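You operate a simulated robot arm through the tools that you are given. There is no shell and no other tool. Be economical: measure what you need, move in short steps, check, and stop when the job is done.

You run a simulated robot arm. Do the job below in one go: nothing can be reset, and whatever is moved stays where it is left.

JOB
Retire the cracked small tote: repair card on it, its carton into the sound one, that one's swing bars across.
Fine: leave the cracked tote's swing bars out.
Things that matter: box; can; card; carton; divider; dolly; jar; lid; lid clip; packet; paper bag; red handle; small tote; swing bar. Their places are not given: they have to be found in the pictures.

It is judged by the outcome, as a careful person would: the job done as asked, and still so three seconds after it is handed in. It fails if anything else is knocked over, pushed out of place, dropped, spilled or broken.

ROBOT AND FRAMES
A 6-joint arm with a two-finger gripper, fixed in place. Base frame: the origin is at the foot of the arm, x ahead of it, y to its left, z up; the work surface is at about z = 0.74. Readings come in m, degrees, newtons and seconds.
Its first joint turns from -166.0 to 166.0 degrees. Payload 2.45 kg.
The TCP is the grasp point between the finger pads, 0.02 m short of the fingertips. In the tool frame z runs along the fingers and y along their closing line. The gripper opens to 0.14 m. The gripper's body begins 0.168 m behind the TCP.
Orientation is that of the tool frame in the base frame, as [roll, pitch, yaw] about the fixed x, y, z axes, in that order (R = Rz(yaw) Ry(pitch) Rx(roll)). With the fingers straight down and closing along the base's y, the tool's x points along the base's -x, its y along +y and its z along -z.

CONTROLS
- The arm moves only by the tool play_rows. Its argument "targets" is a list of rows, each an object (a shift or turn left out is 0, a gripper value left out holds the last) with "linear": the shift along the tool's x, y, z in m, a list of three; "dr": the turn, a rotation vector about the tool's x, y, z in degrees, a list of three; "grip": the gripper command, from -1 (fully open) to 1 (shut), values between in proportion. In form: [{"linear": [dx, dy, dz], "dr": [wx, wy, wz], "grip": grip}, ...]. A call has 1 to 10 rows; each row is the pose to reach, as a shift and turn from the pose commanded when the call began, along the tool's axes at that moment. A row lasts 0.2 s, in which the tool goes at most 0.05 m and 8.6 degrees; a call with a longer step from one row to the next is refused whole, and so is a gripper value outside its range. A pose out of reach is approached as far as the arm can. The call stops where the force on the tool passes 90 N (or 10 N more than at its start, if that is more) or the arm is blocked; 0.2 s more then pass. The fingers move at their own pace (about 0.045 m/s each) and stop on an object; they squeeze with about 33 N. The grip force told is the motor's: it shows also when the fingers shut on nothing. Time passes only in rows, and 0.2 s behind the last, so rows that repeat a pose let the fingers close. It gives the time, the measured TCP pose, the force on the tool (base axes), the opening and the grip force at its end, in the units of the frame above (readings bear some noise), with the torque about the TCP (base axes, N m) and any sound that the robot's microphone picked up, and new pictures: "pictures" is both (left out), scene, wrist or none.
- Cameras (640 x 400 px; columns grow to the right, rows downward): "scene" is fixed at [0.4006, -0.4994, 1.6523]; the picture's right is [0.87, -0.49, 0.00], its down [-0.31, -0.55, -0.77] and it looks along [0.38, 0.68, -0.63] (base axes); focal length 309 px, centre (320, 200). "wrist" rides on the gripper at [0.078, 0.011, -0.209] in the tool frame; the picture's right is [-0.14, 0.99, 0.00], its down [-0.92, -0.13, -0.37] and it looks along [-0.36, -0.05, 0.93] (tool axes); focal length 280 px, centre (320, 200).
- pixel_to_xyz(camera, pixels): for up to 12 pixels [column, row] of the newest picture of that camera ("zoom" is the newest enlarged one), the place [x, y, z] in the base frame of the surface seen there, good to about 0.002 m. No time passes.
- close_up(camera, box): a new picture of the part [left, top, right, bottom] of that camera's present view, enlarged. No time passes.
- close_job(): hands the job in; it is judged then, once.

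Go step by step. Measure first, check grasps and placings, and put right what went wrong. The budget is 80 turns and 200 pictures, counting those below and the enlarged ones. Unless the task says otherwise, let go and move clear before handing in, and close with one line.

The tools are called after "Call:" as a command line: name --argument value ..., lists and objects as JSON in quotes. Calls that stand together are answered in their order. play_rows: Moves the arm, as the interface text tells. Its arguments: {"type":"object","properties":{"targets":{"type":"array","items":{"type":"object","properties":{"linear":{"type":"array","items":{"type":"number"}},"dr":{"type":"array","items":{"type":"number"}},"grip":{"type":"number"}}}},"pictures":{"type":"string","enum":["both","scene","wrist","none"]}},"required":["targets"]} The other tools are called the same way: pixel_to_xyz (camera, pixels) gives the place of the surface under pixels of a picture; close_up (camera, box) takes an enlarged picture of a part of a camera's view; close_job () hands the job in.

At the start:

```text
t: 0.0
eef_pos: [0.6422, 0.3605, 1.1767]
tcp_rot: [-180.0, 0.0, -179.8]
wrist_force: [0.5, 0.2, -0.6]
moment: [0.01, -0.02, 0.0]
gripper_width: 0.1399
gripper_force: 0.0
```

scene: 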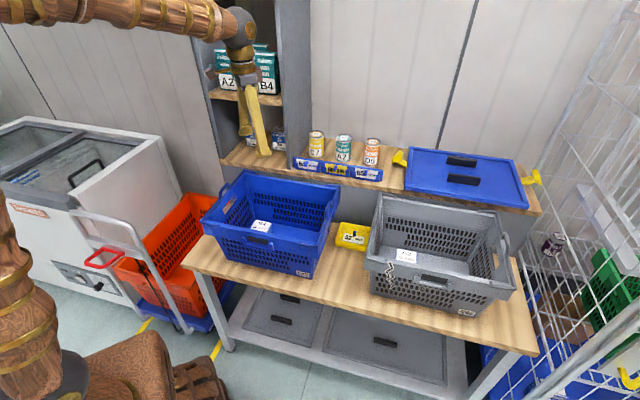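
wrist: 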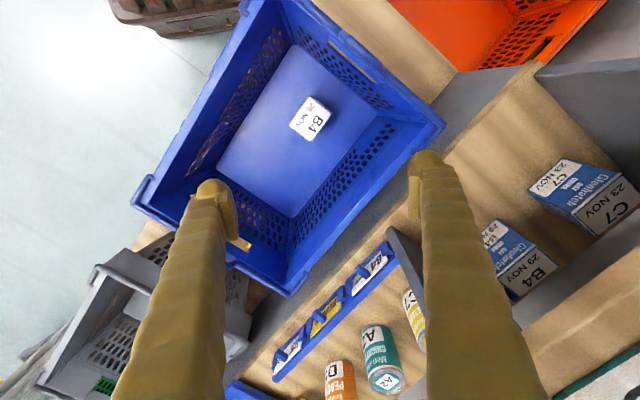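

The scene shows a blue tote (around 270,225) and a grey tote (around 440,250) with what looks like a crack near (390,275), plus a yellow item at (352,237). I'll enlarge these regions.

Call:
close_up --camera "scene" --box '[340, 180, 530, 330]'

Call:
close_up --camera "scene" --box '[190, 160, 380, 290]'

Call:
close_up --camera "scene" --box '[270, 120, 560, 220]'

Call:
close_up --camera "scene" --box '[480, 160, 640, 400]'

```text
2.67 times, centred on (435, 255) of scene
```

zoom: 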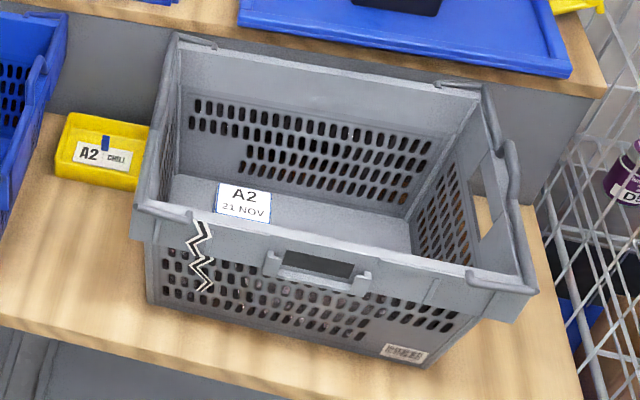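

```text
3.08 times, centred on (285, 225) of scene
```

zoom: 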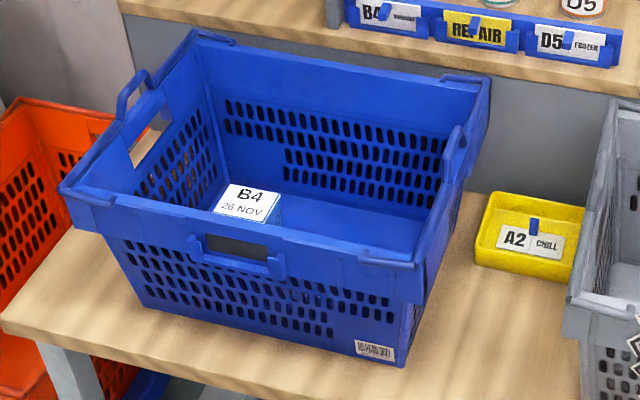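

```text
2.21 times, centred on (415, 170) of scene
```

zoom: 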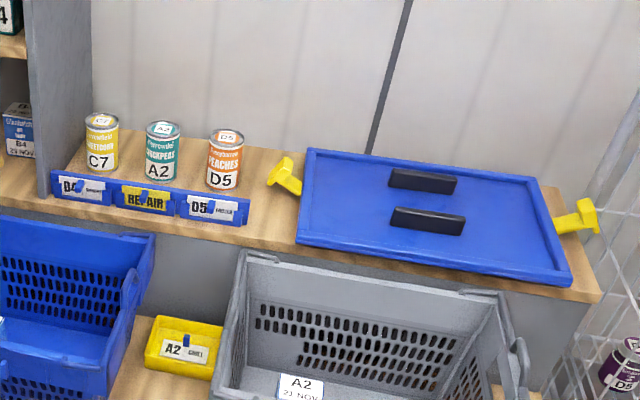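

```text
1.67 times, centred on (560, 280) of scene
```

zoom: 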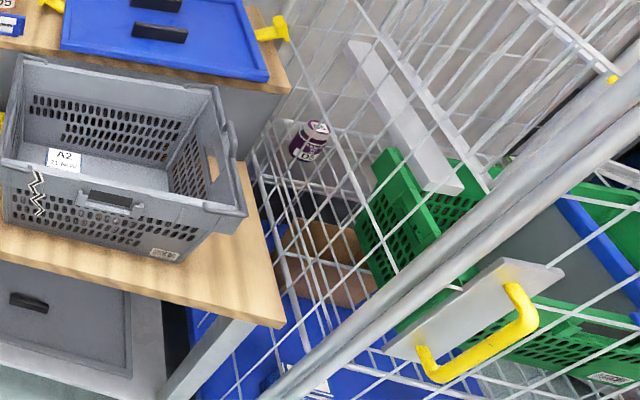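

The grey tote carries the zig-zag crack, holds carton A2 and the blue one is sound with carton B4; the REPAIR card stands in the blue rail on the shelf at about (336,170). I'll measure the key points.

Call:
pixel_to_xyz --camera "scene" --pixels '[[406, 252], [406, 259], [261, 224], [337, 169], [337, 163], [218, 195], [229, 189], [324, 207], [332, 195], [332, 240], [369, 245], [352, 226]]'

Call:
pixel_to_xyz --camera "scene" --pixels '[[247, 172], [337, 188], [204, 222], [313, 247], [384, 197], [484, 210], [378, 262], [508, 290], [500, 240], [507, 225], [430, 275], [300, 200]]'

Call:
close_up --camera "wrist" --box '[130, 0, 450, 200]'

Call:
close_up --camera "scene" --box '[290, 125, 390, 188]'

```text
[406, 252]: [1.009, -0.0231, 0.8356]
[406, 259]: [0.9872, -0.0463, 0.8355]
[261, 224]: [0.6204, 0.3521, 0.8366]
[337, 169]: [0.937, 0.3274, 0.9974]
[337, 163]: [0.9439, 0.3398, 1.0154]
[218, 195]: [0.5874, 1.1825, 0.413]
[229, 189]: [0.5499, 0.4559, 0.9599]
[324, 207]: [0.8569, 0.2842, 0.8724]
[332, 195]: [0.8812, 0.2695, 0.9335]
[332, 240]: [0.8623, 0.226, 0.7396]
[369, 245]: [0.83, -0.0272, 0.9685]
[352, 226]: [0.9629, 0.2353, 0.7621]
```

```text
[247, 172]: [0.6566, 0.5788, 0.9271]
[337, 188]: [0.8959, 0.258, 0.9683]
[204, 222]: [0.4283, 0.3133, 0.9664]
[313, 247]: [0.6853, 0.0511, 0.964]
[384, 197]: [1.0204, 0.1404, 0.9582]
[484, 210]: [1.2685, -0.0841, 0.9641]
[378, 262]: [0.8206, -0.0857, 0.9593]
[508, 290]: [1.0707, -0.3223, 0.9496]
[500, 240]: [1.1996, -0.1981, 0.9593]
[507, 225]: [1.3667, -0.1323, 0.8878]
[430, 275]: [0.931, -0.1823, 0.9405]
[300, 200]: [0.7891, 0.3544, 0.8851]
```

```text
2.00 times, centred on (290, 100) of wrist
```

zoom: 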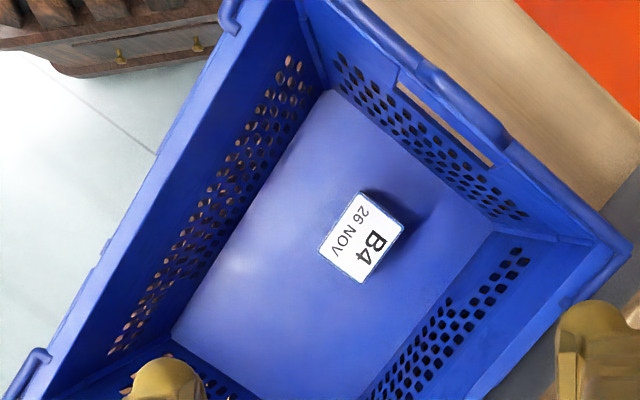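

```text
6.35 times, centred on (340, 156) of scene
```

zoom: 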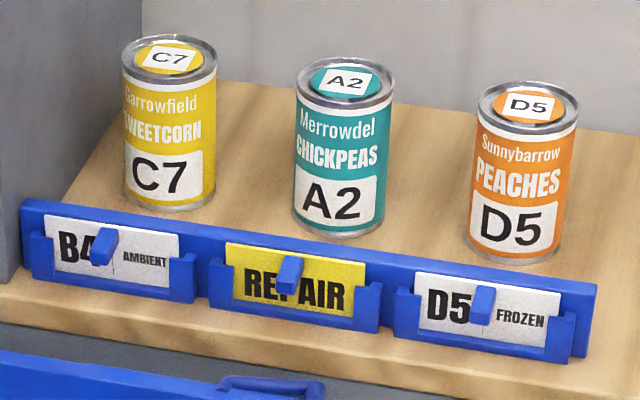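

The REPAIR card sits in a slot with a blue tab at its front; each tote seems to have a similar U-bracket on its front. I'll zoom the bracket and measure the card rail.

Call:
close_up --camera "scene" --box '[375, 250, 495, 325]'

Call:
close_up --camera "scene" --box '[310, 145, 366, 180]'

Call:
pixel_to_xyz --camera "scene" --pixels '[[295, 158], [381, 173], [295, 169], [381, 181], [316, 133], [344, 137], [372, 141], [416, 275], [448, 284], [432, 285], [432, 271], [320, 177]]'

Call:
pixel_to_xyz --camera "zoom" --pixels '[[306, 190], [284, 280], [120, 120], [520, 210], [320, 140], [130, 230], [500, 320], [320, 310], [60, 150], [580, 260], [310, 250], [320, 380]]'

```text
5.33 times, centred on (435, 288) of scene
```

zoom: 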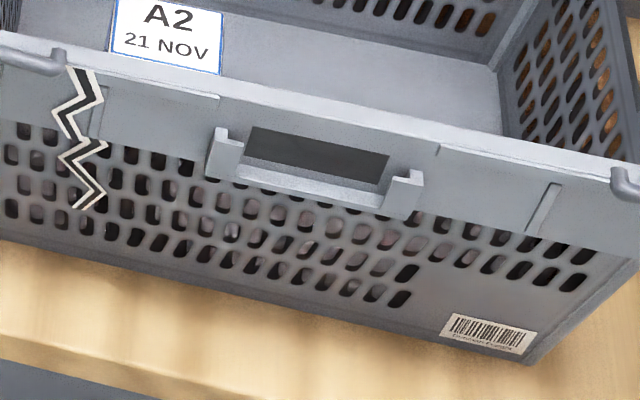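

```text
11.43 times, centred on (338, 162) of scene
```

zoom: 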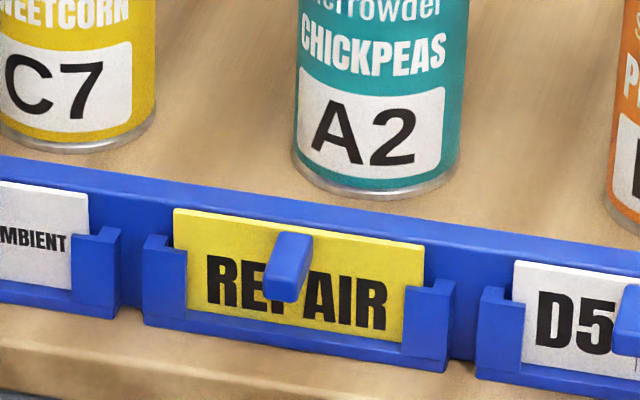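

```text
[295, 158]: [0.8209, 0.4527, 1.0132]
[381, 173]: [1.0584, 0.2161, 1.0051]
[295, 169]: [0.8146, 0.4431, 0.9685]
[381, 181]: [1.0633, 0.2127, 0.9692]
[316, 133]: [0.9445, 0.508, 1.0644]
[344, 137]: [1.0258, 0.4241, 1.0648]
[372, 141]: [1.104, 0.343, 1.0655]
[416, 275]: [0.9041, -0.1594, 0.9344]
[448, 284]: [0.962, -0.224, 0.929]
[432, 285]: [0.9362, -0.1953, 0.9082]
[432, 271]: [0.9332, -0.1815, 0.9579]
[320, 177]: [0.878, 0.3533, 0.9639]
```

```text
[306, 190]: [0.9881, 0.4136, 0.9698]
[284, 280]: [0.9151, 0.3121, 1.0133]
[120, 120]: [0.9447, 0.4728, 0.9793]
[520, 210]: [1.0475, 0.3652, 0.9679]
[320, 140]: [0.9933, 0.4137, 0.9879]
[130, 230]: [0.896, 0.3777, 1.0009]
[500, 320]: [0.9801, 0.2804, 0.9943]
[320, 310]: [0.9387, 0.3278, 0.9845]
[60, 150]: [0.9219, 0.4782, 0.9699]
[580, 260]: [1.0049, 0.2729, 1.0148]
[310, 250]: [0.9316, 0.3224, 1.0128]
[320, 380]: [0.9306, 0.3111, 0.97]
```

The rail runs exactly at -45°, tab tip near (0.915,0.312,1.013); the cracked tote has a matching bracket at about (0.934,-0.193), z 0.91–0.93. I'll move in front of and above the card with the tool turned 45° for a close wrist look.

Call:
play_rows --targets '[{"linear": [-0.038, -0.0165, 0.001], "dr": [0, 0, -7.5], "grip": -1}, {"linear": [-0.076, -0.033, 0.002], "dr": [0, 0, -15]}, {"linear": [-0.114, -0.0495, 0.003], "dr": [0, 0, -22.5]}, {"linear": [-0.152, -0.066, 0.004], "dr": [0, 0, -30]}, {"linear": [-0.19, -0.0825, 0.005], "dr": [0, 0, -37.5]}, {"linear": [-0.228, -0.099, 0.006], "dr": [0, 0, -45]}, {"linear": [-0.228, -0.099, 0.006], "dr": [0, 0, -45], "grip": -0.6}]'

```text
t: 1.6
eef_pos: [0.8718, 0.2635, 1.1685]
tcp_rot: [180.0, -0.1, -134.9]
wrist_force: [-0.3, 0.1, 0.8]
moment: [-0.04, 0.01, -0.03]
gripper_width: 0.1118
gripper_force: 0.0
```

scene: 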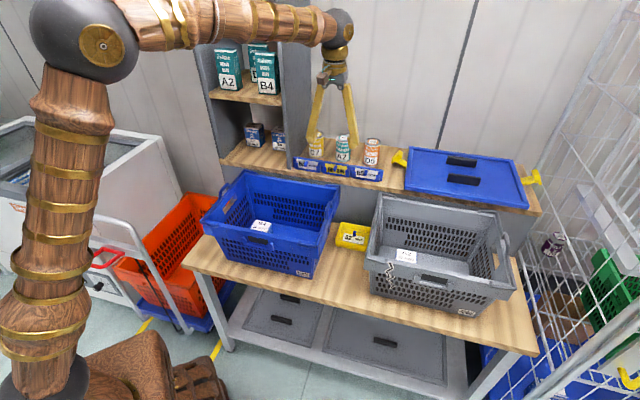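
wrist: 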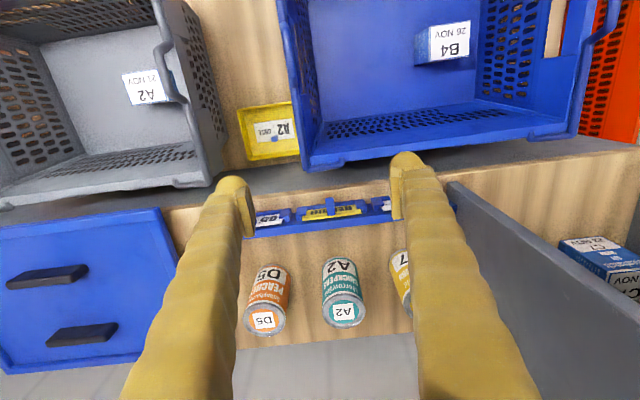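

The wrist view shows the REPAIR card between the fingertips at (332,208). I'll zoom and measure it.

Call:
close_up --camera "wrist" --box '[240, 180, 420, 250]'

Call:
pixel_to_xyz --camera "zoom" --pixels '[[310, 60], [325, 70], [325, 90], [325, 110], [230, 110], [400, 85]]'

```text
3.56 times, centred on (330, 215) of wrist
```

zoom: 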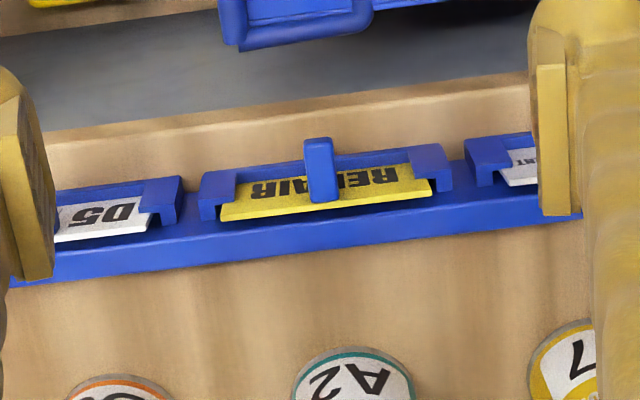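

```text
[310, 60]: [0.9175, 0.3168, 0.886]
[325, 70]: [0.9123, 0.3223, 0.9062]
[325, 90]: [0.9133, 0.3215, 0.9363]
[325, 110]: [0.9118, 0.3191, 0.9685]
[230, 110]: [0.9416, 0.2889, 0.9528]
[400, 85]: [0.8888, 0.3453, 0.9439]
```

The tab is clear at zoom (318,165). Measuring points on the tab, card and bracket.

Call:
pixel_to_xyz --camera "zoom" --pixels '[[318, 142], [318, 150], [320, 175], [322, 196], [250, 215], [250, 190], [400, 190], [215, 178], [428, 152], [215, 205], [350, 210], [180, 240]]'

Call:
pixel_to_xyz --camera "wrist" --pixels '[[141, 88], [155, 88], [266, 130], [286, 127], [446, 40], [163, 60], [583, 75], [594, 40], [610, 10], [284, 20], [300, 155], [320, 165]]'

```text
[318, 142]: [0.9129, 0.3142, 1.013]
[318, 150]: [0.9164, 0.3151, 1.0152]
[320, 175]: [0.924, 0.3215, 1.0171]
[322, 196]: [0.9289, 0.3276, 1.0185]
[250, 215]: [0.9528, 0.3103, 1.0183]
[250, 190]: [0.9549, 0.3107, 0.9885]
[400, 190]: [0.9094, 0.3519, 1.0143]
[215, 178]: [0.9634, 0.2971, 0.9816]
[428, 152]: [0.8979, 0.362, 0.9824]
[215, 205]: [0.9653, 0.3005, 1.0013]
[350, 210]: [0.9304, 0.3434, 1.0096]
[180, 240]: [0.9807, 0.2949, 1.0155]
```

```text
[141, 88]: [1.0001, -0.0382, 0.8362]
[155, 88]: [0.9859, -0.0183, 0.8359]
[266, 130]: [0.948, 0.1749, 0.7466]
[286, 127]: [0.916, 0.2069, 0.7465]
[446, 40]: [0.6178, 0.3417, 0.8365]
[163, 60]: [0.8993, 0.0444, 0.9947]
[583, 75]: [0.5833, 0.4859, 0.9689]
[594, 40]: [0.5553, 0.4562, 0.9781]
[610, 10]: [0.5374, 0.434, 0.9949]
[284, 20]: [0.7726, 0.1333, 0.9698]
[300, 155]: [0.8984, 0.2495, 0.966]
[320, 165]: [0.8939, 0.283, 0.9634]
```

The tab is centred at lateral 0.425, n 0.868–0.889, z ~1.01; the bracket front is at n≈0.891. I'll position over the tab with a narrower opening and descend part-way.

Call:
play_rows --targets '[{"linear": [-0.033, 0.003, 0.0], "grip": 0.286}, {"linear": [-0.065, 0.005, 0.0]}, {"linear": [-0.065, 0.005, 0.04]}, {"linear": [-0.065, 0.005, 0.08]}, {"linear": [-0.065, 0.005, 0.12]}, {"linear": [-0.065, 0.005, 0.12]}]' --pictures "wrist"

```text
t: 3.0
eef_pos: [0.9123, 0.3133, 1.0489]
tcp_rot: [179.9, 0.0, -134.8]
wrist_force: [1.0, -0.6, 0.6]
moment: [0.01, 0.02, -0.01]
gripper_width: 0.0498
gripper_force: 0.1
```

wrist: 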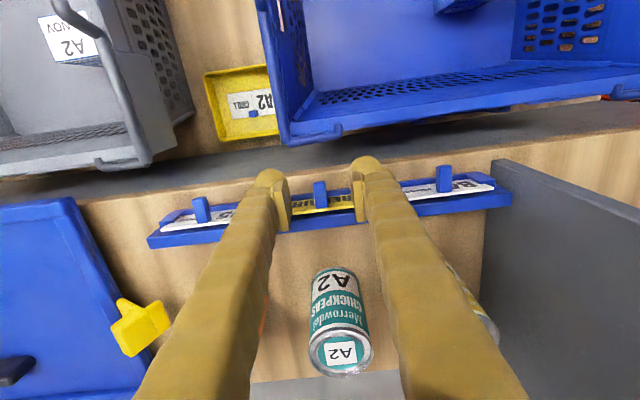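

The tab (320,193) is centred between the fingers. Descending to z 1.006 and closing.

Call:
play_rows --targets '[{"linear": [0, 0, 0.022]}, {"linear": [0, 0, 0.043]}, {"linear": [0, 0, 0.043], "grip": 1}, {"linear": [0, 0, 0.043], "grip": 1}, {"linear": [0, 0, 0.043], "grip": 1}, {"linear": [0, 0, 0.043], "grip": 1}]'

Call:
close_up --camera "wrist" --box '[200, 130, 440, 270]'

```text
t: 4.4
eef_pos: [0.9115, 0.3121, 1.0056]
tcp_rot: [180.0, 0.1, -134.9]
wrist_force: [-0.4, -0.4, -0.1]
moment: [-0.01, 0.01, -0.02]
gripper_width: 0.0062
gripper_force: 32.7
```

scene: 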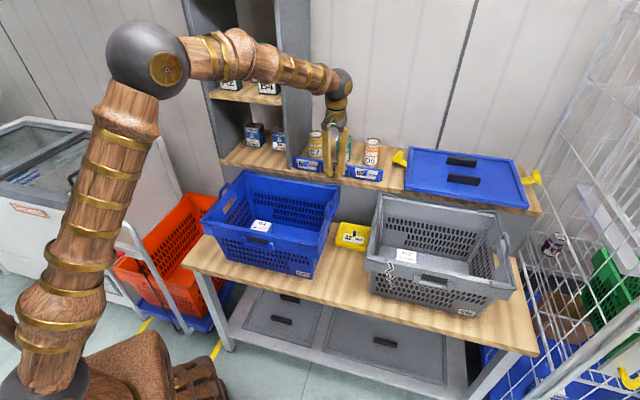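
wrist: 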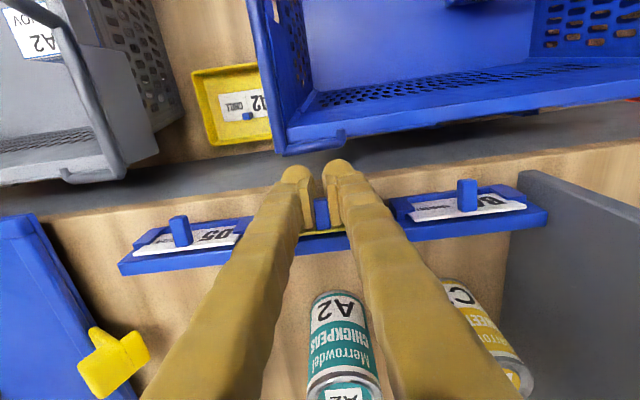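

```text
2.67 times, centred on (320, 200) of wrist
```

zoom: 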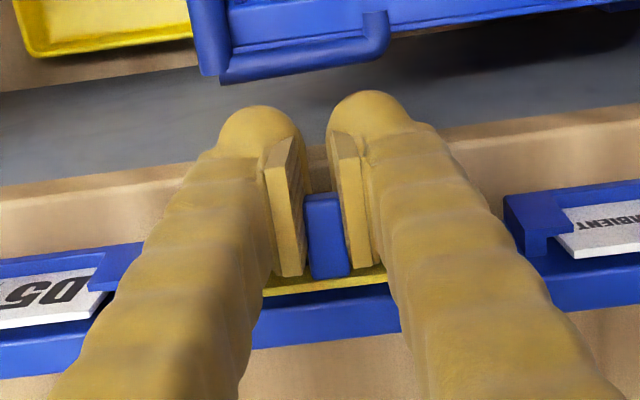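

The tab is gripped (6.2 mm opening). Lifting the card straight up.

Call:
play_rows --targets '[{"linear": [0, 0, -0.02]}, {"linear": [0, 0, -0.04]}, {"linear": [0, 0, -0.07]}, {"linear": [0, 0, -0.11]}, {"linear": [0, 0, -0.15]}, {"linear": [0, 0, -0.15]}]'

Call:
close_up --camera "wrist" --box '[200, 130, 440, 270]'

Call:
close_up --camera "scene" --box '[290, 90, 390, 190]'

```text
t: 5.8
eef_pos: [0.9125, 0.3137, 1.1572]
tcp_rot: [180.0, 0.0, -134.9]
wrist_force: [0.7, -0.7, -0.2]
moment: [-0.02, -0.03, 0.02]
gripper_width: 0.0059
gripper_force: 33.0
```

scene: 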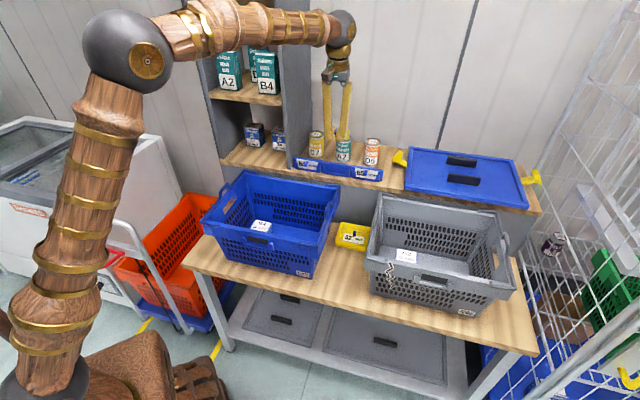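
wrist: 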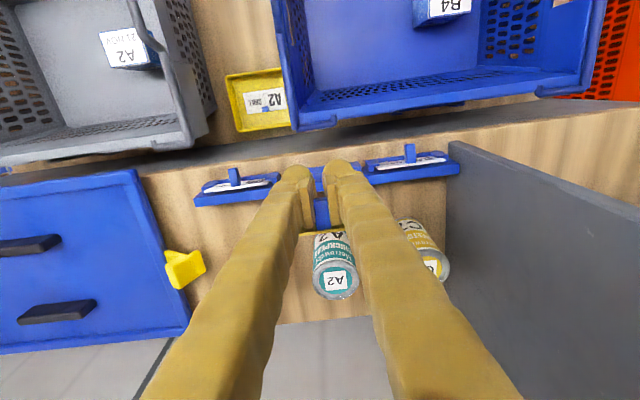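

```text
2.67 times, centred on (320, 200) of wrist
```

zoom: 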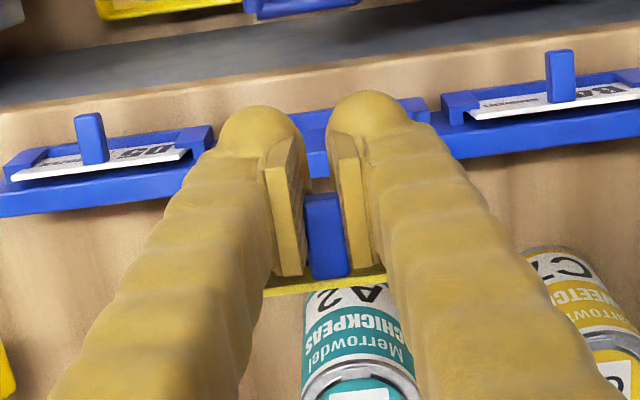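

```text
4.00 times, centred on (340, 140) of scene
```

zoom: 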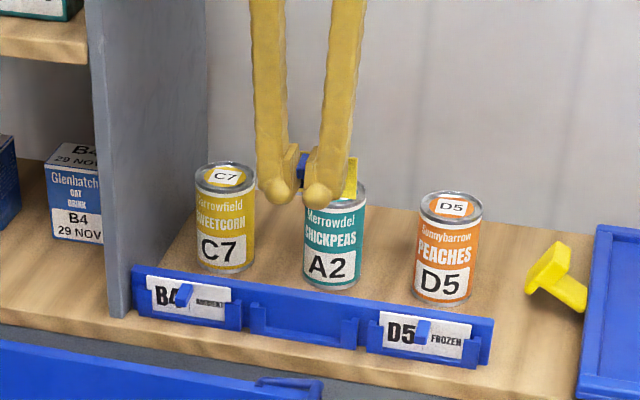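

The card is lifted and held. Now I compare the empty shelf slot with the tote's bracket using corresponding points.

Call:
pixel_to_xyz --camera "zoom" --pixels '[[257, 303], [349, 322], [257, 318], [349, 340], [290, 329], [320, 336], [300, 318], [300, 343], [320, 312], [253, 326], [351, 345], [300, 322]]'

Call:
close_up --camera "scene" --box '[405, 262, 461, 297]'

Call:
close_up --camera "scene" --box '[320, 155, 376, 190]'

```text
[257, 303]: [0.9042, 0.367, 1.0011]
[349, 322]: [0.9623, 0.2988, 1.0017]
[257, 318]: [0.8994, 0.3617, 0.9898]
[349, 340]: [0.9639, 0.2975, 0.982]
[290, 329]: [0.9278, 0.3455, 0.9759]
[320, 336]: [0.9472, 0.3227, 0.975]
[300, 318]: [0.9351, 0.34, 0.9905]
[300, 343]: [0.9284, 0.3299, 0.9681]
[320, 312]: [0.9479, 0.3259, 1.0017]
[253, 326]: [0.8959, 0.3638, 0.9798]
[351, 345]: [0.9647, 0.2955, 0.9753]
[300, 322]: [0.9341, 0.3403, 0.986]
```

```text
11.43 times, centred on (433, 280) of scene
```

zoom: 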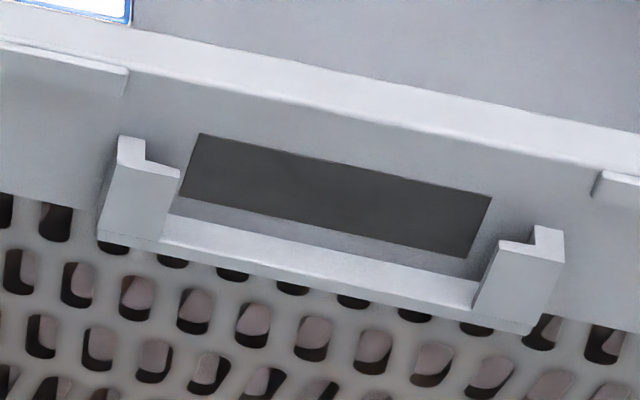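

```text
11.43 times, centred on (348, 172) of scene
```

zoom: 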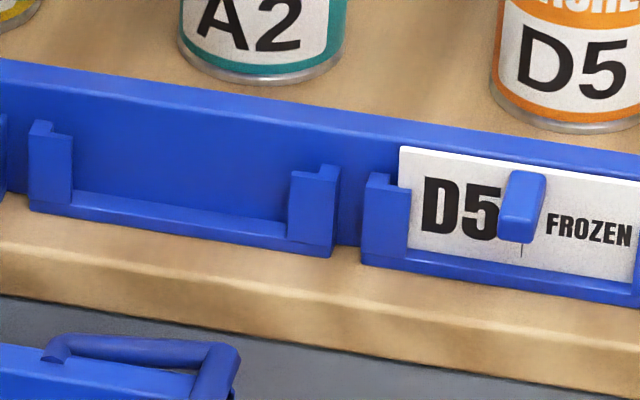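

I'll query matching features: first the shelf bracket in the current zoom, then the tote bracket.

Call:
pixel_to_xyz --camera "zoom" --pixels '[[55, 180], [305, 215], [60, 140], [315, 175], [180, 226], [180, 212], [180, 180], [36, 125], [335, 170], [180, 100], [45, 210], [325, 254]]'

Call:
close_up --camera "scene" --box '[405, 262, 461, 297]'

Call:
pixel_to_xyz --camera "zoom" --pixels '[[135, 205], [515, 280], [150, 165], [525, 247], [320, 279], [320, 260], [320, 245], [130, 145], [548, 235], [320, 145], [105, 235], [525, 328]]'

```text
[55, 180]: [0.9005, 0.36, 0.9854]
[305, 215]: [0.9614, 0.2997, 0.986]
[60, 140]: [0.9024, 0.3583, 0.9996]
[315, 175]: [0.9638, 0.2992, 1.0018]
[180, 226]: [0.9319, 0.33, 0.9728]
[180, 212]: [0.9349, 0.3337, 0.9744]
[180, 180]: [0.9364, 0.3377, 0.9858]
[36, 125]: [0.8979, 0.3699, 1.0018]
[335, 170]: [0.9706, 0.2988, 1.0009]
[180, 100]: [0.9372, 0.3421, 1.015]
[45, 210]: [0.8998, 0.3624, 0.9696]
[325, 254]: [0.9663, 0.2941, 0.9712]
```

```text
11.43 times, centred on (433, 280) of scene
```

zoom: 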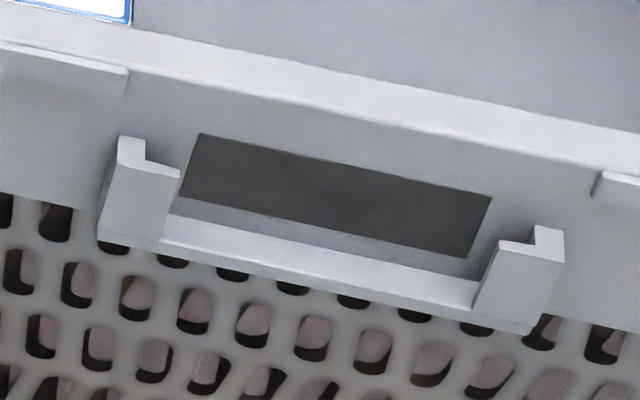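

```text
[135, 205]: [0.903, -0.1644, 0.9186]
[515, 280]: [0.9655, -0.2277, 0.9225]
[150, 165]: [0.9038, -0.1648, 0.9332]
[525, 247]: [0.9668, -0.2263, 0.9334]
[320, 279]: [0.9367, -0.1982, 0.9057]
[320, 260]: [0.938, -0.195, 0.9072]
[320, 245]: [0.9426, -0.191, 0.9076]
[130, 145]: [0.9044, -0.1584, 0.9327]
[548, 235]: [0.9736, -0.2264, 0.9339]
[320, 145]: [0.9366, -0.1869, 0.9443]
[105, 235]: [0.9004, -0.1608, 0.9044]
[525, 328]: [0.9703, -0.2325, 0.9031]
```

The tote bracket is offset from the shelf slot by Δn −0.3695, Δlateral +0.3745, Δz −0.0675. Carrying the card over there at height.

Call:
play_rows --targets '[{"linear": [0.036, -0.037, 0], "grip": 1}, {"linear": [0.072, -0.073, 0]}, {"linear": [0.104, -0.105, 0]}, {"linear": [0.136, -0.138, 0]}, {"linear": [0.168, -0.17, 0]}, {"linear": [0.2, -0.203, 0]}, {"linear": [0.232, -0.235, 0]}, {"linear": [0.264, -0.268, 0]}, {"linear": [0.296, -0.3, 0]}, {"linear": [0.328, -0.332, 0]}]' --pictures "none"

Call:
play_rows --targets '[{"linear": [0.02, -0.02, 0], "grip": 1}, {"linear": [0.0415, -0.0425, 0]}, {"linear": [0.0415, -0.0425, 0.04]}, {"linear": [0.0415, -0.0425, 0.08]}, {"linear": [0.0415, -0.0425, 0.12]}, {"linear": [0.0415, -0.0425, 0.14]}, {"linear": [0.0415, -0.0425, 0.14]}, {"linear": [0.0415, -0.0425, 0.14]}]'

Call:
close_up --camera "scene" --box '[385, 230, 481, 290]'

Call:
close_up --camera "wrist" --box '[200, 130, 440, 270]'

```text
refused: row 1 steps farther than a row can; nothing moved
```

```text
t: 7.6
eef_pos: [0.9137, 0.2538, 1.016]
tcp_rot: [180.0, 0.0, -134.9]
wrist_force: [-0.5, 0.0, 0.4]
moment: [0.01, 0.03, -0.01]
gripper_width: 0.0059
gripper_force: 33.0
```

scene: 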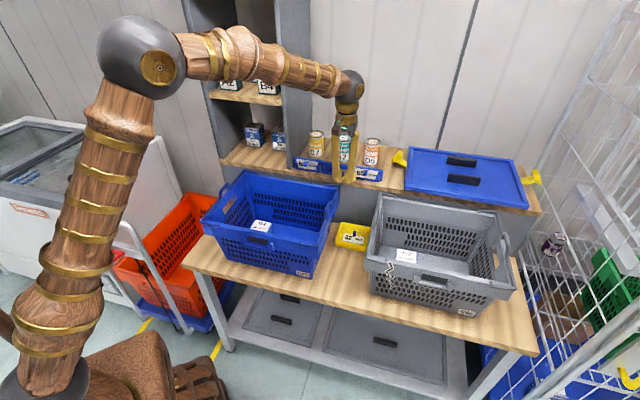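
wrist: 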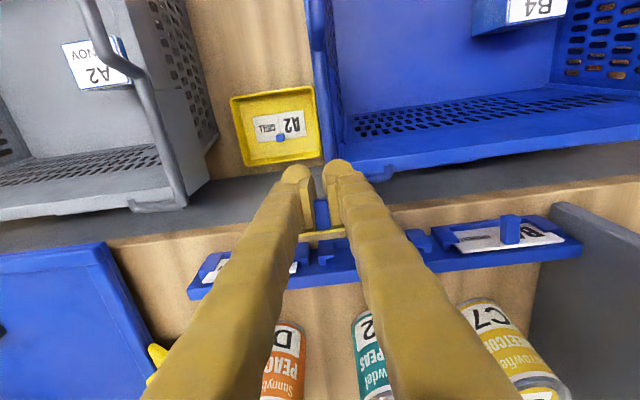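

```text
6.67 times, centred on (433, 260) of scene
```

zoom: 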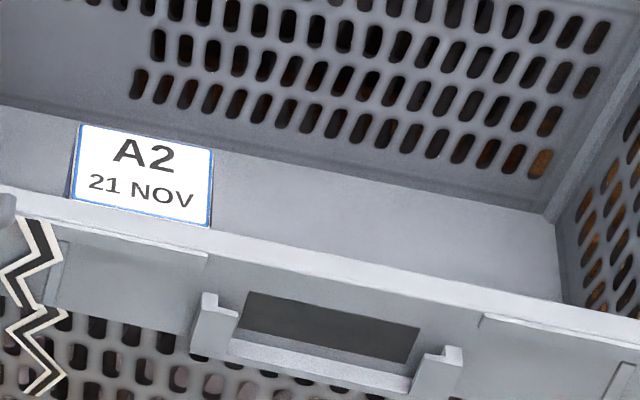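

```text
2.67 times, centred on (320, 200) of wrist
```

zoom: 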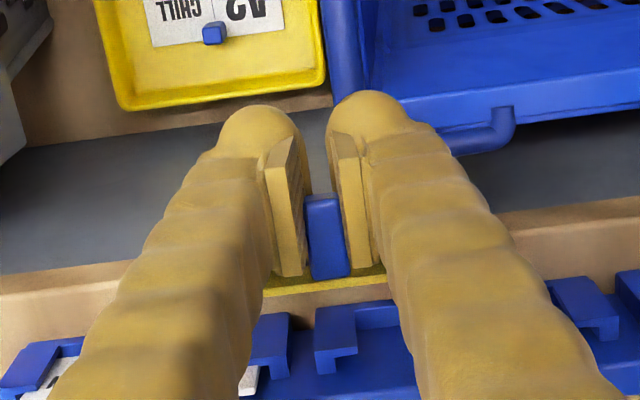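

The first call was refused (row too long), and the second ran alone; the card is in free air in front of the rail, nothing touched. I'll lift back and carry on in shorter rows.

Call:
play_rows --targets '[{"linear": [0, 0, -0.045], "grip": 1}, {"linear": [0, 0, -0.09]}, {"linear": [0, 0, -0.135]}, {"linear": [0.03, -0.03, -0.14]}, {"linear": [0.06, -0.06, -0.14]}, {"linear": [0.09, -0.09, -0.14]}, {"linear": [0.12, -0.12, -0.14]}, {"linear": [0.15, -0.15, -0.14]}, {"linear": [0.18, -0.18, -0.14]}, {"linear": [0.21, -0.21, -0.14]}]' --pictures "scene"

```text
t: 9.8
eef_pos: [0.9131, -0.0435, 1.1555]
tcp_rot: [-180.0, 0.0, -134.9]
wrist_force: [-0.2, 0.0, 0.1]
moment: [0.0, 0.01, 0.02]
gripper_width: 0.0059
gripper_force: 33.3
```

scene: 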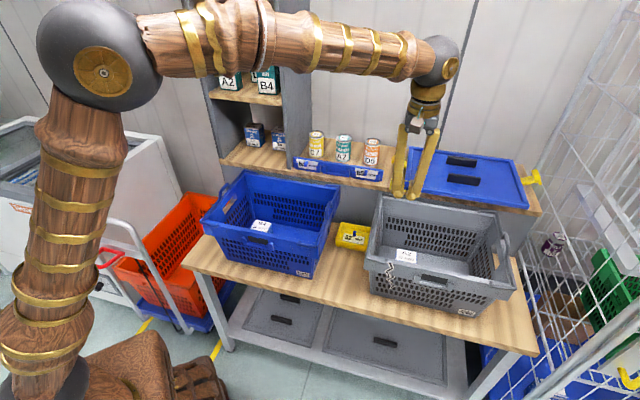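

The card is now over the grey tote; continue the remaining (+0.118, −0.122) and come down to about 5 cm above seated.

Call:
play_rows --targets '[{"linear": [0.03, -0.03, 0], "grip": 1}, {"linear": [0.06, -0.06, 0]}, {"linear": [0.09, -0.092, 0]}, {"linear": [0.118, -0.122, 0]}, {"linear": [0.118, -0.122, 0.04]}, {"linear": [0.118, -0.122, 0.08]}, {"linear": [0.118, -0.122, 0.12]}, {"linear": [0.118, -0.122, 0.165]}, {"linear": [0.118, -0.122, 0.165]}, {"linear": [0.118, -0.122, 0.165]}]'

Call:
close_up --camera "scene" --box '[385, 230, 481, 290]'

Call:
close_up --camera "wrist" --box '[200, 130, 440, 270]'

```text
t: 12.0
eef_pos: [0.9157, -0.2138, 0.9897]
tcp_rot: [180.0, 0.1, -134.9]
wrist_force: [-0.8, -0.1, 0.4]
moment: [0.01, -0.01, 0.02]
gripper_width: 0.0058
gripper_force: 32.7
```

scene: 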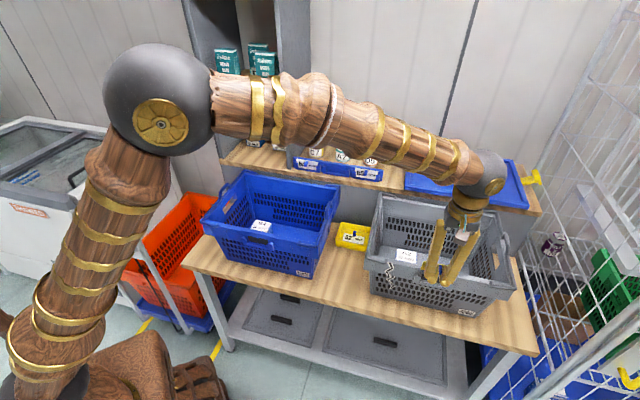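
wrist: 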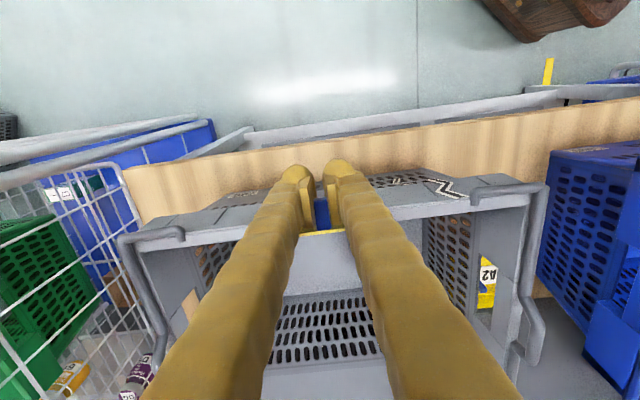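

```text
6.67 times, centred on (433, 260) of scene
```

zoom: 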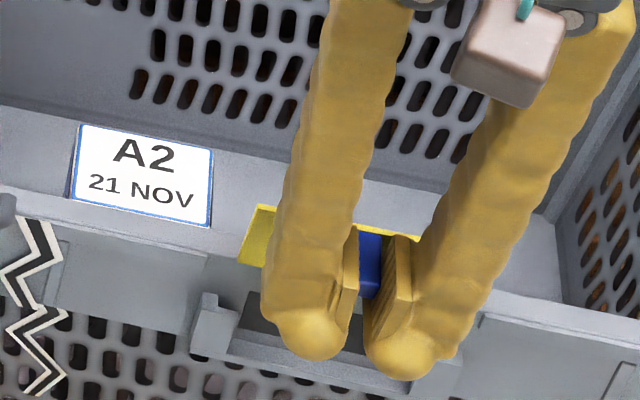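

```text
2.67 times, centred on (320, 200) of wrist
```

zoom: 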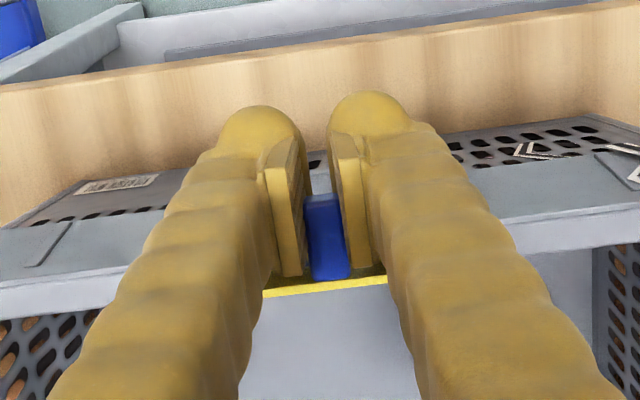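

Position matches the computed slot line (n 0.496, d 0.799). Descending gently most of the way, then checking force.

Call:
play_rows --targets '[{"linear": [0, 0, 0.012]}, {"linear": [0, 0, 0.024]}, {"linear": [0, 0, 0.033]}, {"linear": [0, 0, 0.04]}, {"linear": [0, 0, 0.04]}]'

Call:
close_up --camera "scene" --box '[397, 250, 469, 295]'

Call:
close_up --camera "wrist" --box '[200, 130, 440, 270]'

```text
t: 13.2
eef_pos: [0.9157, -0.2136, 0.9514]
tcp_rot: [179.9, -0.1, -134.9]
wrist_force: [-14.8, -20.0, 35.2]
moment: [1.01, -0.89, -0.17]
gripper_width: 0.0058
gripper_force: 32.5
```

scene: 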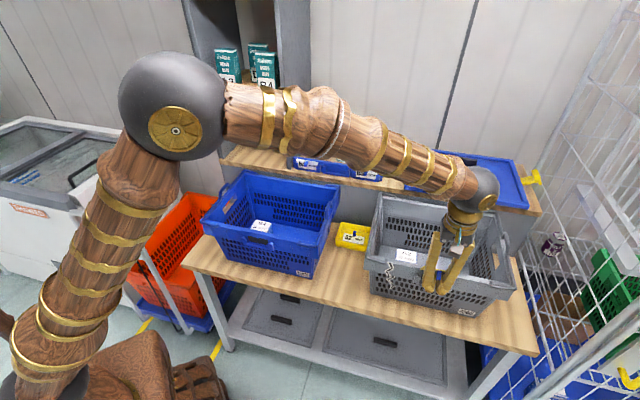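
wrist: 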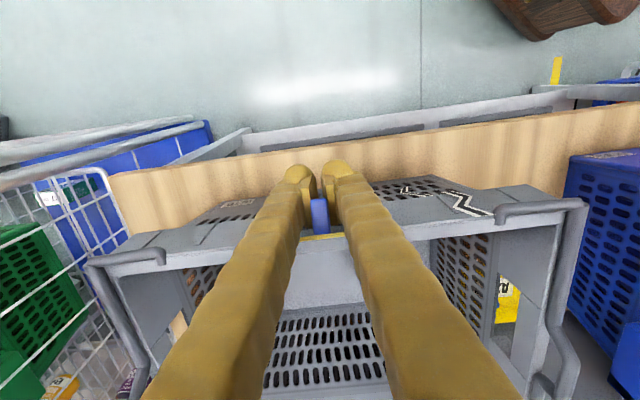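

```text
8.89 times, centred on (433, 272) of scene
```

zoom: 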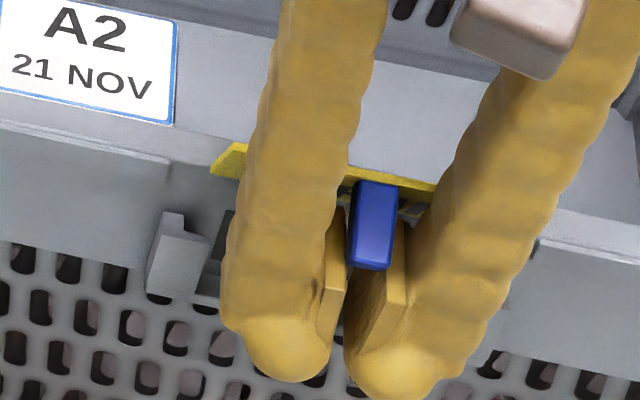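

```text
2.67 times, centred on (320, 200) of wrist
```

zoom: 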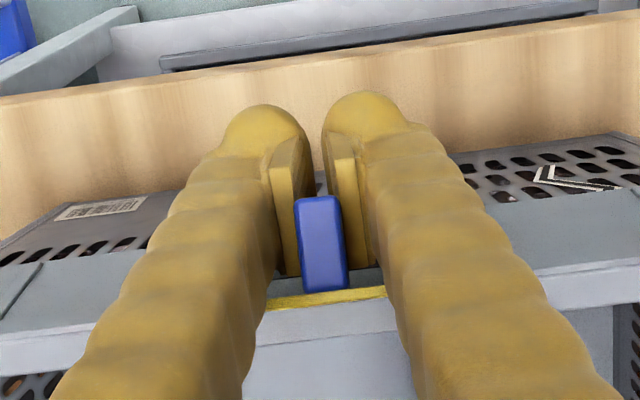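

Contact of ~43 N came early and the card seems to have tipped in the grip, so something is off. I'll back up 4 cm and inspect.

Call:
play_rows --targets '[{"linear": [0, 0, -0.02]}, {"linear": [0, 0, -0.04]}, {"linear": [0, 0, -0.06]}, {"linear": [0, 0, -0.06]}]'

Call:
close_up --camera "scene" --box '[397, 232, 477, 282]'

Call:
close_up --camera "wrist" --box '[260, 160, 380, 250]'

```text
t: 14.2
eef_pos: [0.9158, -0.2132, 1.011]
tcp_rot: [179.9, 0.0, -135.0]
wrist_force: [0.6, 0.0, 0.1]
moment: [0.01, -0.01, -0.01]
gripper_width: 0.0058
gripper_force: 32.5
```

scene: 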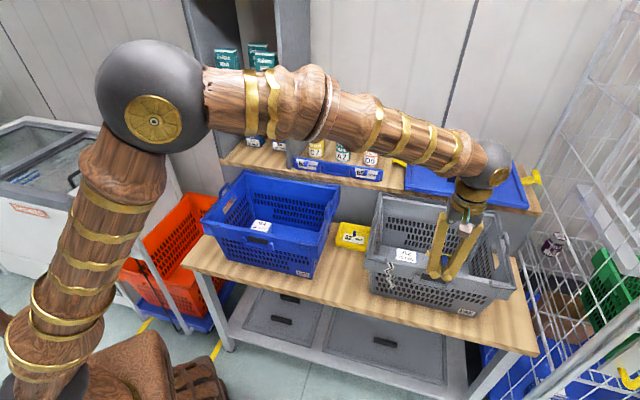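
wrist: 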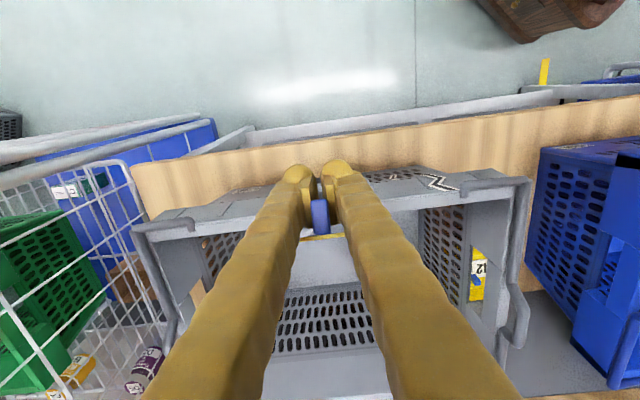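

```text
8.00 times, centred on (437, 257) of scene
```

zoom: 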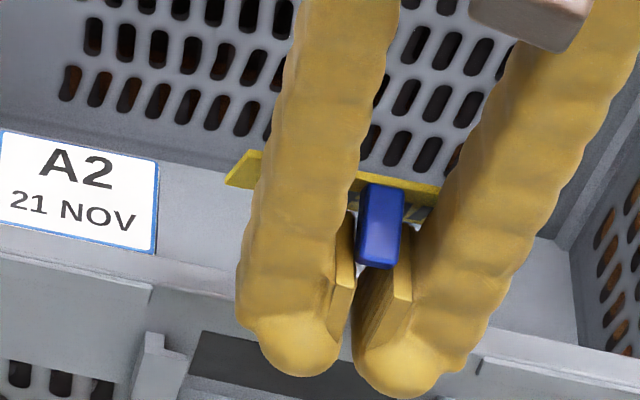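

```text
4.44 times, centred on (320, 205) of wrist
```

zoom: 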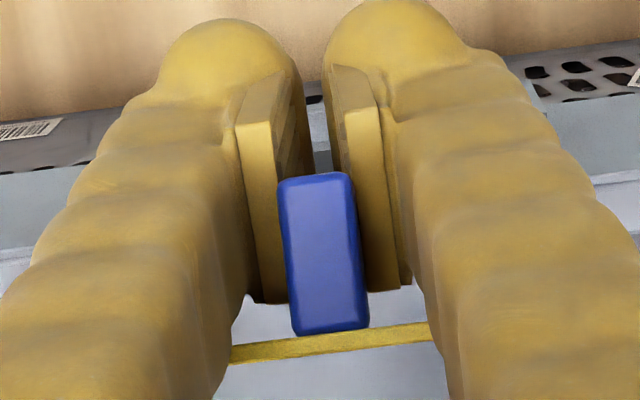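

The tab now sits pitched in the grip. Measuring tab and card, and the rim/wall of the tote in the wrist view.

Call:
pixel_to_xyz --camera "zoom" --pixels '[[312, 182], [320, 230], [328, 290], [330, 320], [240, 355], [425, 333], [310, 348], [250, 320]]'

Call:
pixel_to_xyz --camera "scene" --pixels '[[428, 253], [451, 257], [444, 257], [427, 255], [443, 265], [484, 285], [400, 262], [480, 284], [414, 264], [462, 278], [418, 276], [452, 288]]'

Call:
pixel_to_xyz --camera "wrist" --pixels '[[420, 205], [420, 211], [240, 230], [240, 237], [420, 190], [470, 195]]'

```text
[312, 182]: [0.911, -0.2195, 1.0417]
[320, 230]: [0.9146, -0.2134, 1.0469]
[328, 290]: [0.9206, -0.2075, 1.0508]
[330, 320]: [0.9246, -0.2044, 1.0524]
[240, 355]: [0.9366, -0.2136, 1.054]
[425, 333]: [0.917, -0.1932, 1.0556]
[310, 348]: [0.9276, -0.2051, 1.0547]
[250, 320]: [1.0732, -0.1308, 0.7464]
```

```text
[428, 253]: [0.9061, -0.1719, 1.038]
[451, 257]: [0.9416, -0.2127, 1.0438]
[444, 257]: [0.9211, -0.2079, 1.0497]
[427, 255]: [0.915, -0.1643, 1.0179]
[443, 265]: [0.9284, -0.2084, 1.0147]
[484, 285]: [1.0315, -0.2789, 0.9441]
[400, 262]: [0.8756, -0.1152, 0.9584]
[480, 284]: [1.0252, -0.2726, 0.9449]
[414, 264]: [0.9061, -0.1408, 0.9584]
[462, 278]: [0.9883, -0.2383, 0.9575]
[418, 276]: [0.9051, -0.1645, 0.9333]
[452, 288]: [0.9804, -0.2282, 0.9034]
```

```text
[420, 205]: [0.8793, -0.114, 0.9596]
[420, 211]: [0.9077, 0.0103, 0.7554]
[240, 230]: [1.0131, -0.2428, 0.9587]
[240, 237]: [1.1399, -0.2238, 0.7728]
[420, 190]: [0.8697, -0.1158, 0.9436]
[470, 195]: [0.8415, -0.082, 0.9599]
```

The card bottom caught the tote's rim top (n≈0.530), so it slid ~2.6 cm up and pitched ~13° in the grip. I'll tilt the tool +13° about its y to bring the card vertical again (this also swings the fingertips away from the tote), then re-measure.

Call:
play_rows --targets '[{"linear": [0.005, 0, -0.015], "dr": [0, 6.5, 0]}, {"linear": [0.01, 0, -0.03], "dr": [0, 13, 0]}, {"linear": [0.01, 0, -0.03], "dr": [0, 13, 0]}]'

Call:
close_up --camera "scene" --box '[405, 225, 469, 265]'

Call:
close_up --camera "wrist" --box '[260, 160, 380, 250]'

```text
t: 15.0
eef_pos: [0.9092, -0.2199, 1.0408]
tcp_rot: [179.9, -13.1, -134.8]
wrist_force: [0.0, 0.5, 0.5]
moment: [-0.02, 0.01, 0.0]
gripper_width: 0.006
gripper_force: 32.1
```

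scene: 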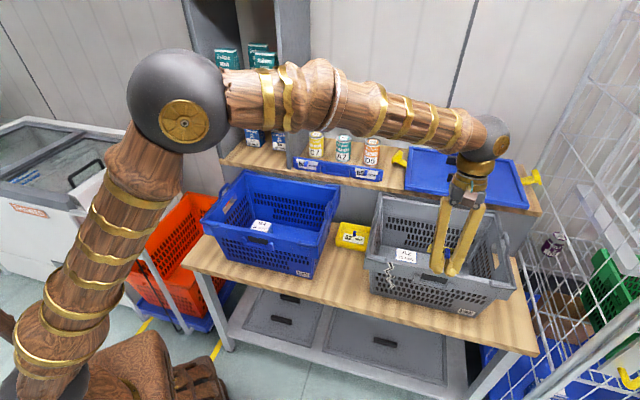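
wrist: 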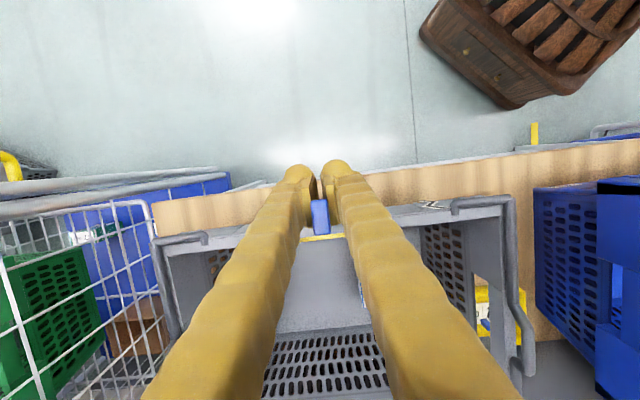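

```text
10.00 times, centred on (437, 245) of scene
```

zoom: 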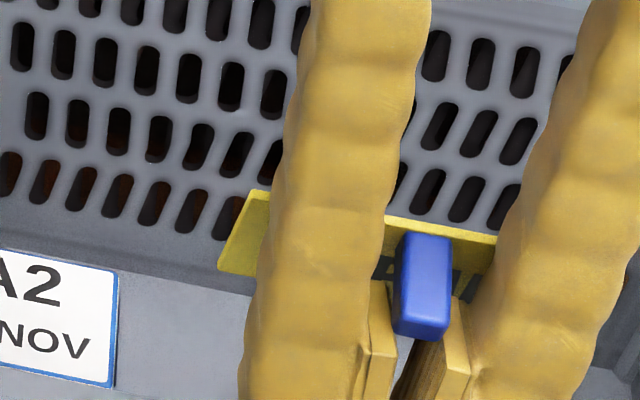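

```text
4.44 times, centred on (320, 205) of wrist
```

zoom: 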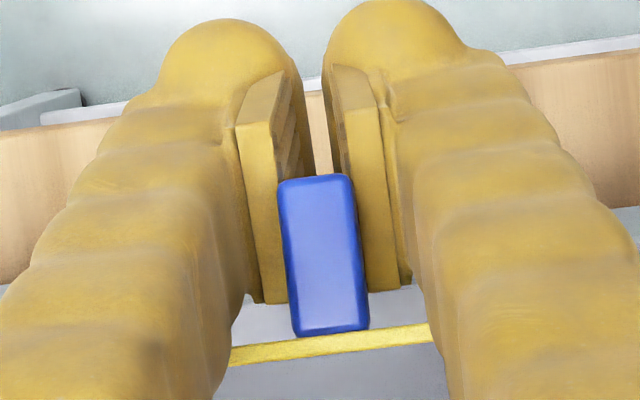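

I'll measure the card's face corners in a scene zoom to get its tilt.

Call:
close_up --camera "scene" --box '[405, 225, 469, 265]'

Call:
pixel_to_xyz --camera "zoom" --pixels '[[258, 204], [250, 220], [242, 240], [234, 258], [228, 268], [245, 265], [255, 250], [480, 246], [480, 262], [425, 240], [422, 300], [422, 330]]'

```text
10.00 times, centred on (437, 245) of scene
```

zoom: 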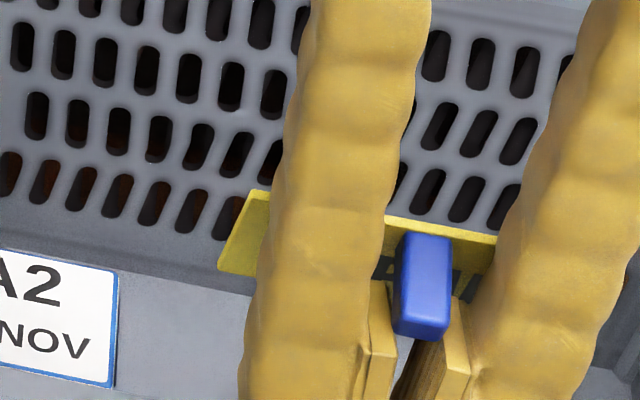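

```text
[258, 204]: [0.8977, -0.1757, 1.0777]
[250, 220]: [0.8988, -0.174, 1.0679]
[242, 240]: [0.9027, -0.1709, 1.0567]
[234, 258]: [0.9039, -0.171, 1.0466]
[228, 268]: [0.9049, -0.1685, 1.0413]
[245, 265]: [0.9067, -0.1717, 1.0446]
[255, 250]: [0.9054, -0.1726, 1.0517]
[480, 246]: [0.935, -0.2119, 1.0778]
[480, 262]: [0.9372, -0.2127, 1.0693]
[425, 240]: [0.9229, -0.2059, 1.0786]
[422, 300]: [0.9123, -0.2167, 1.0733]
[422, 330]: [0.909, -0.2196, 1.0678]
```

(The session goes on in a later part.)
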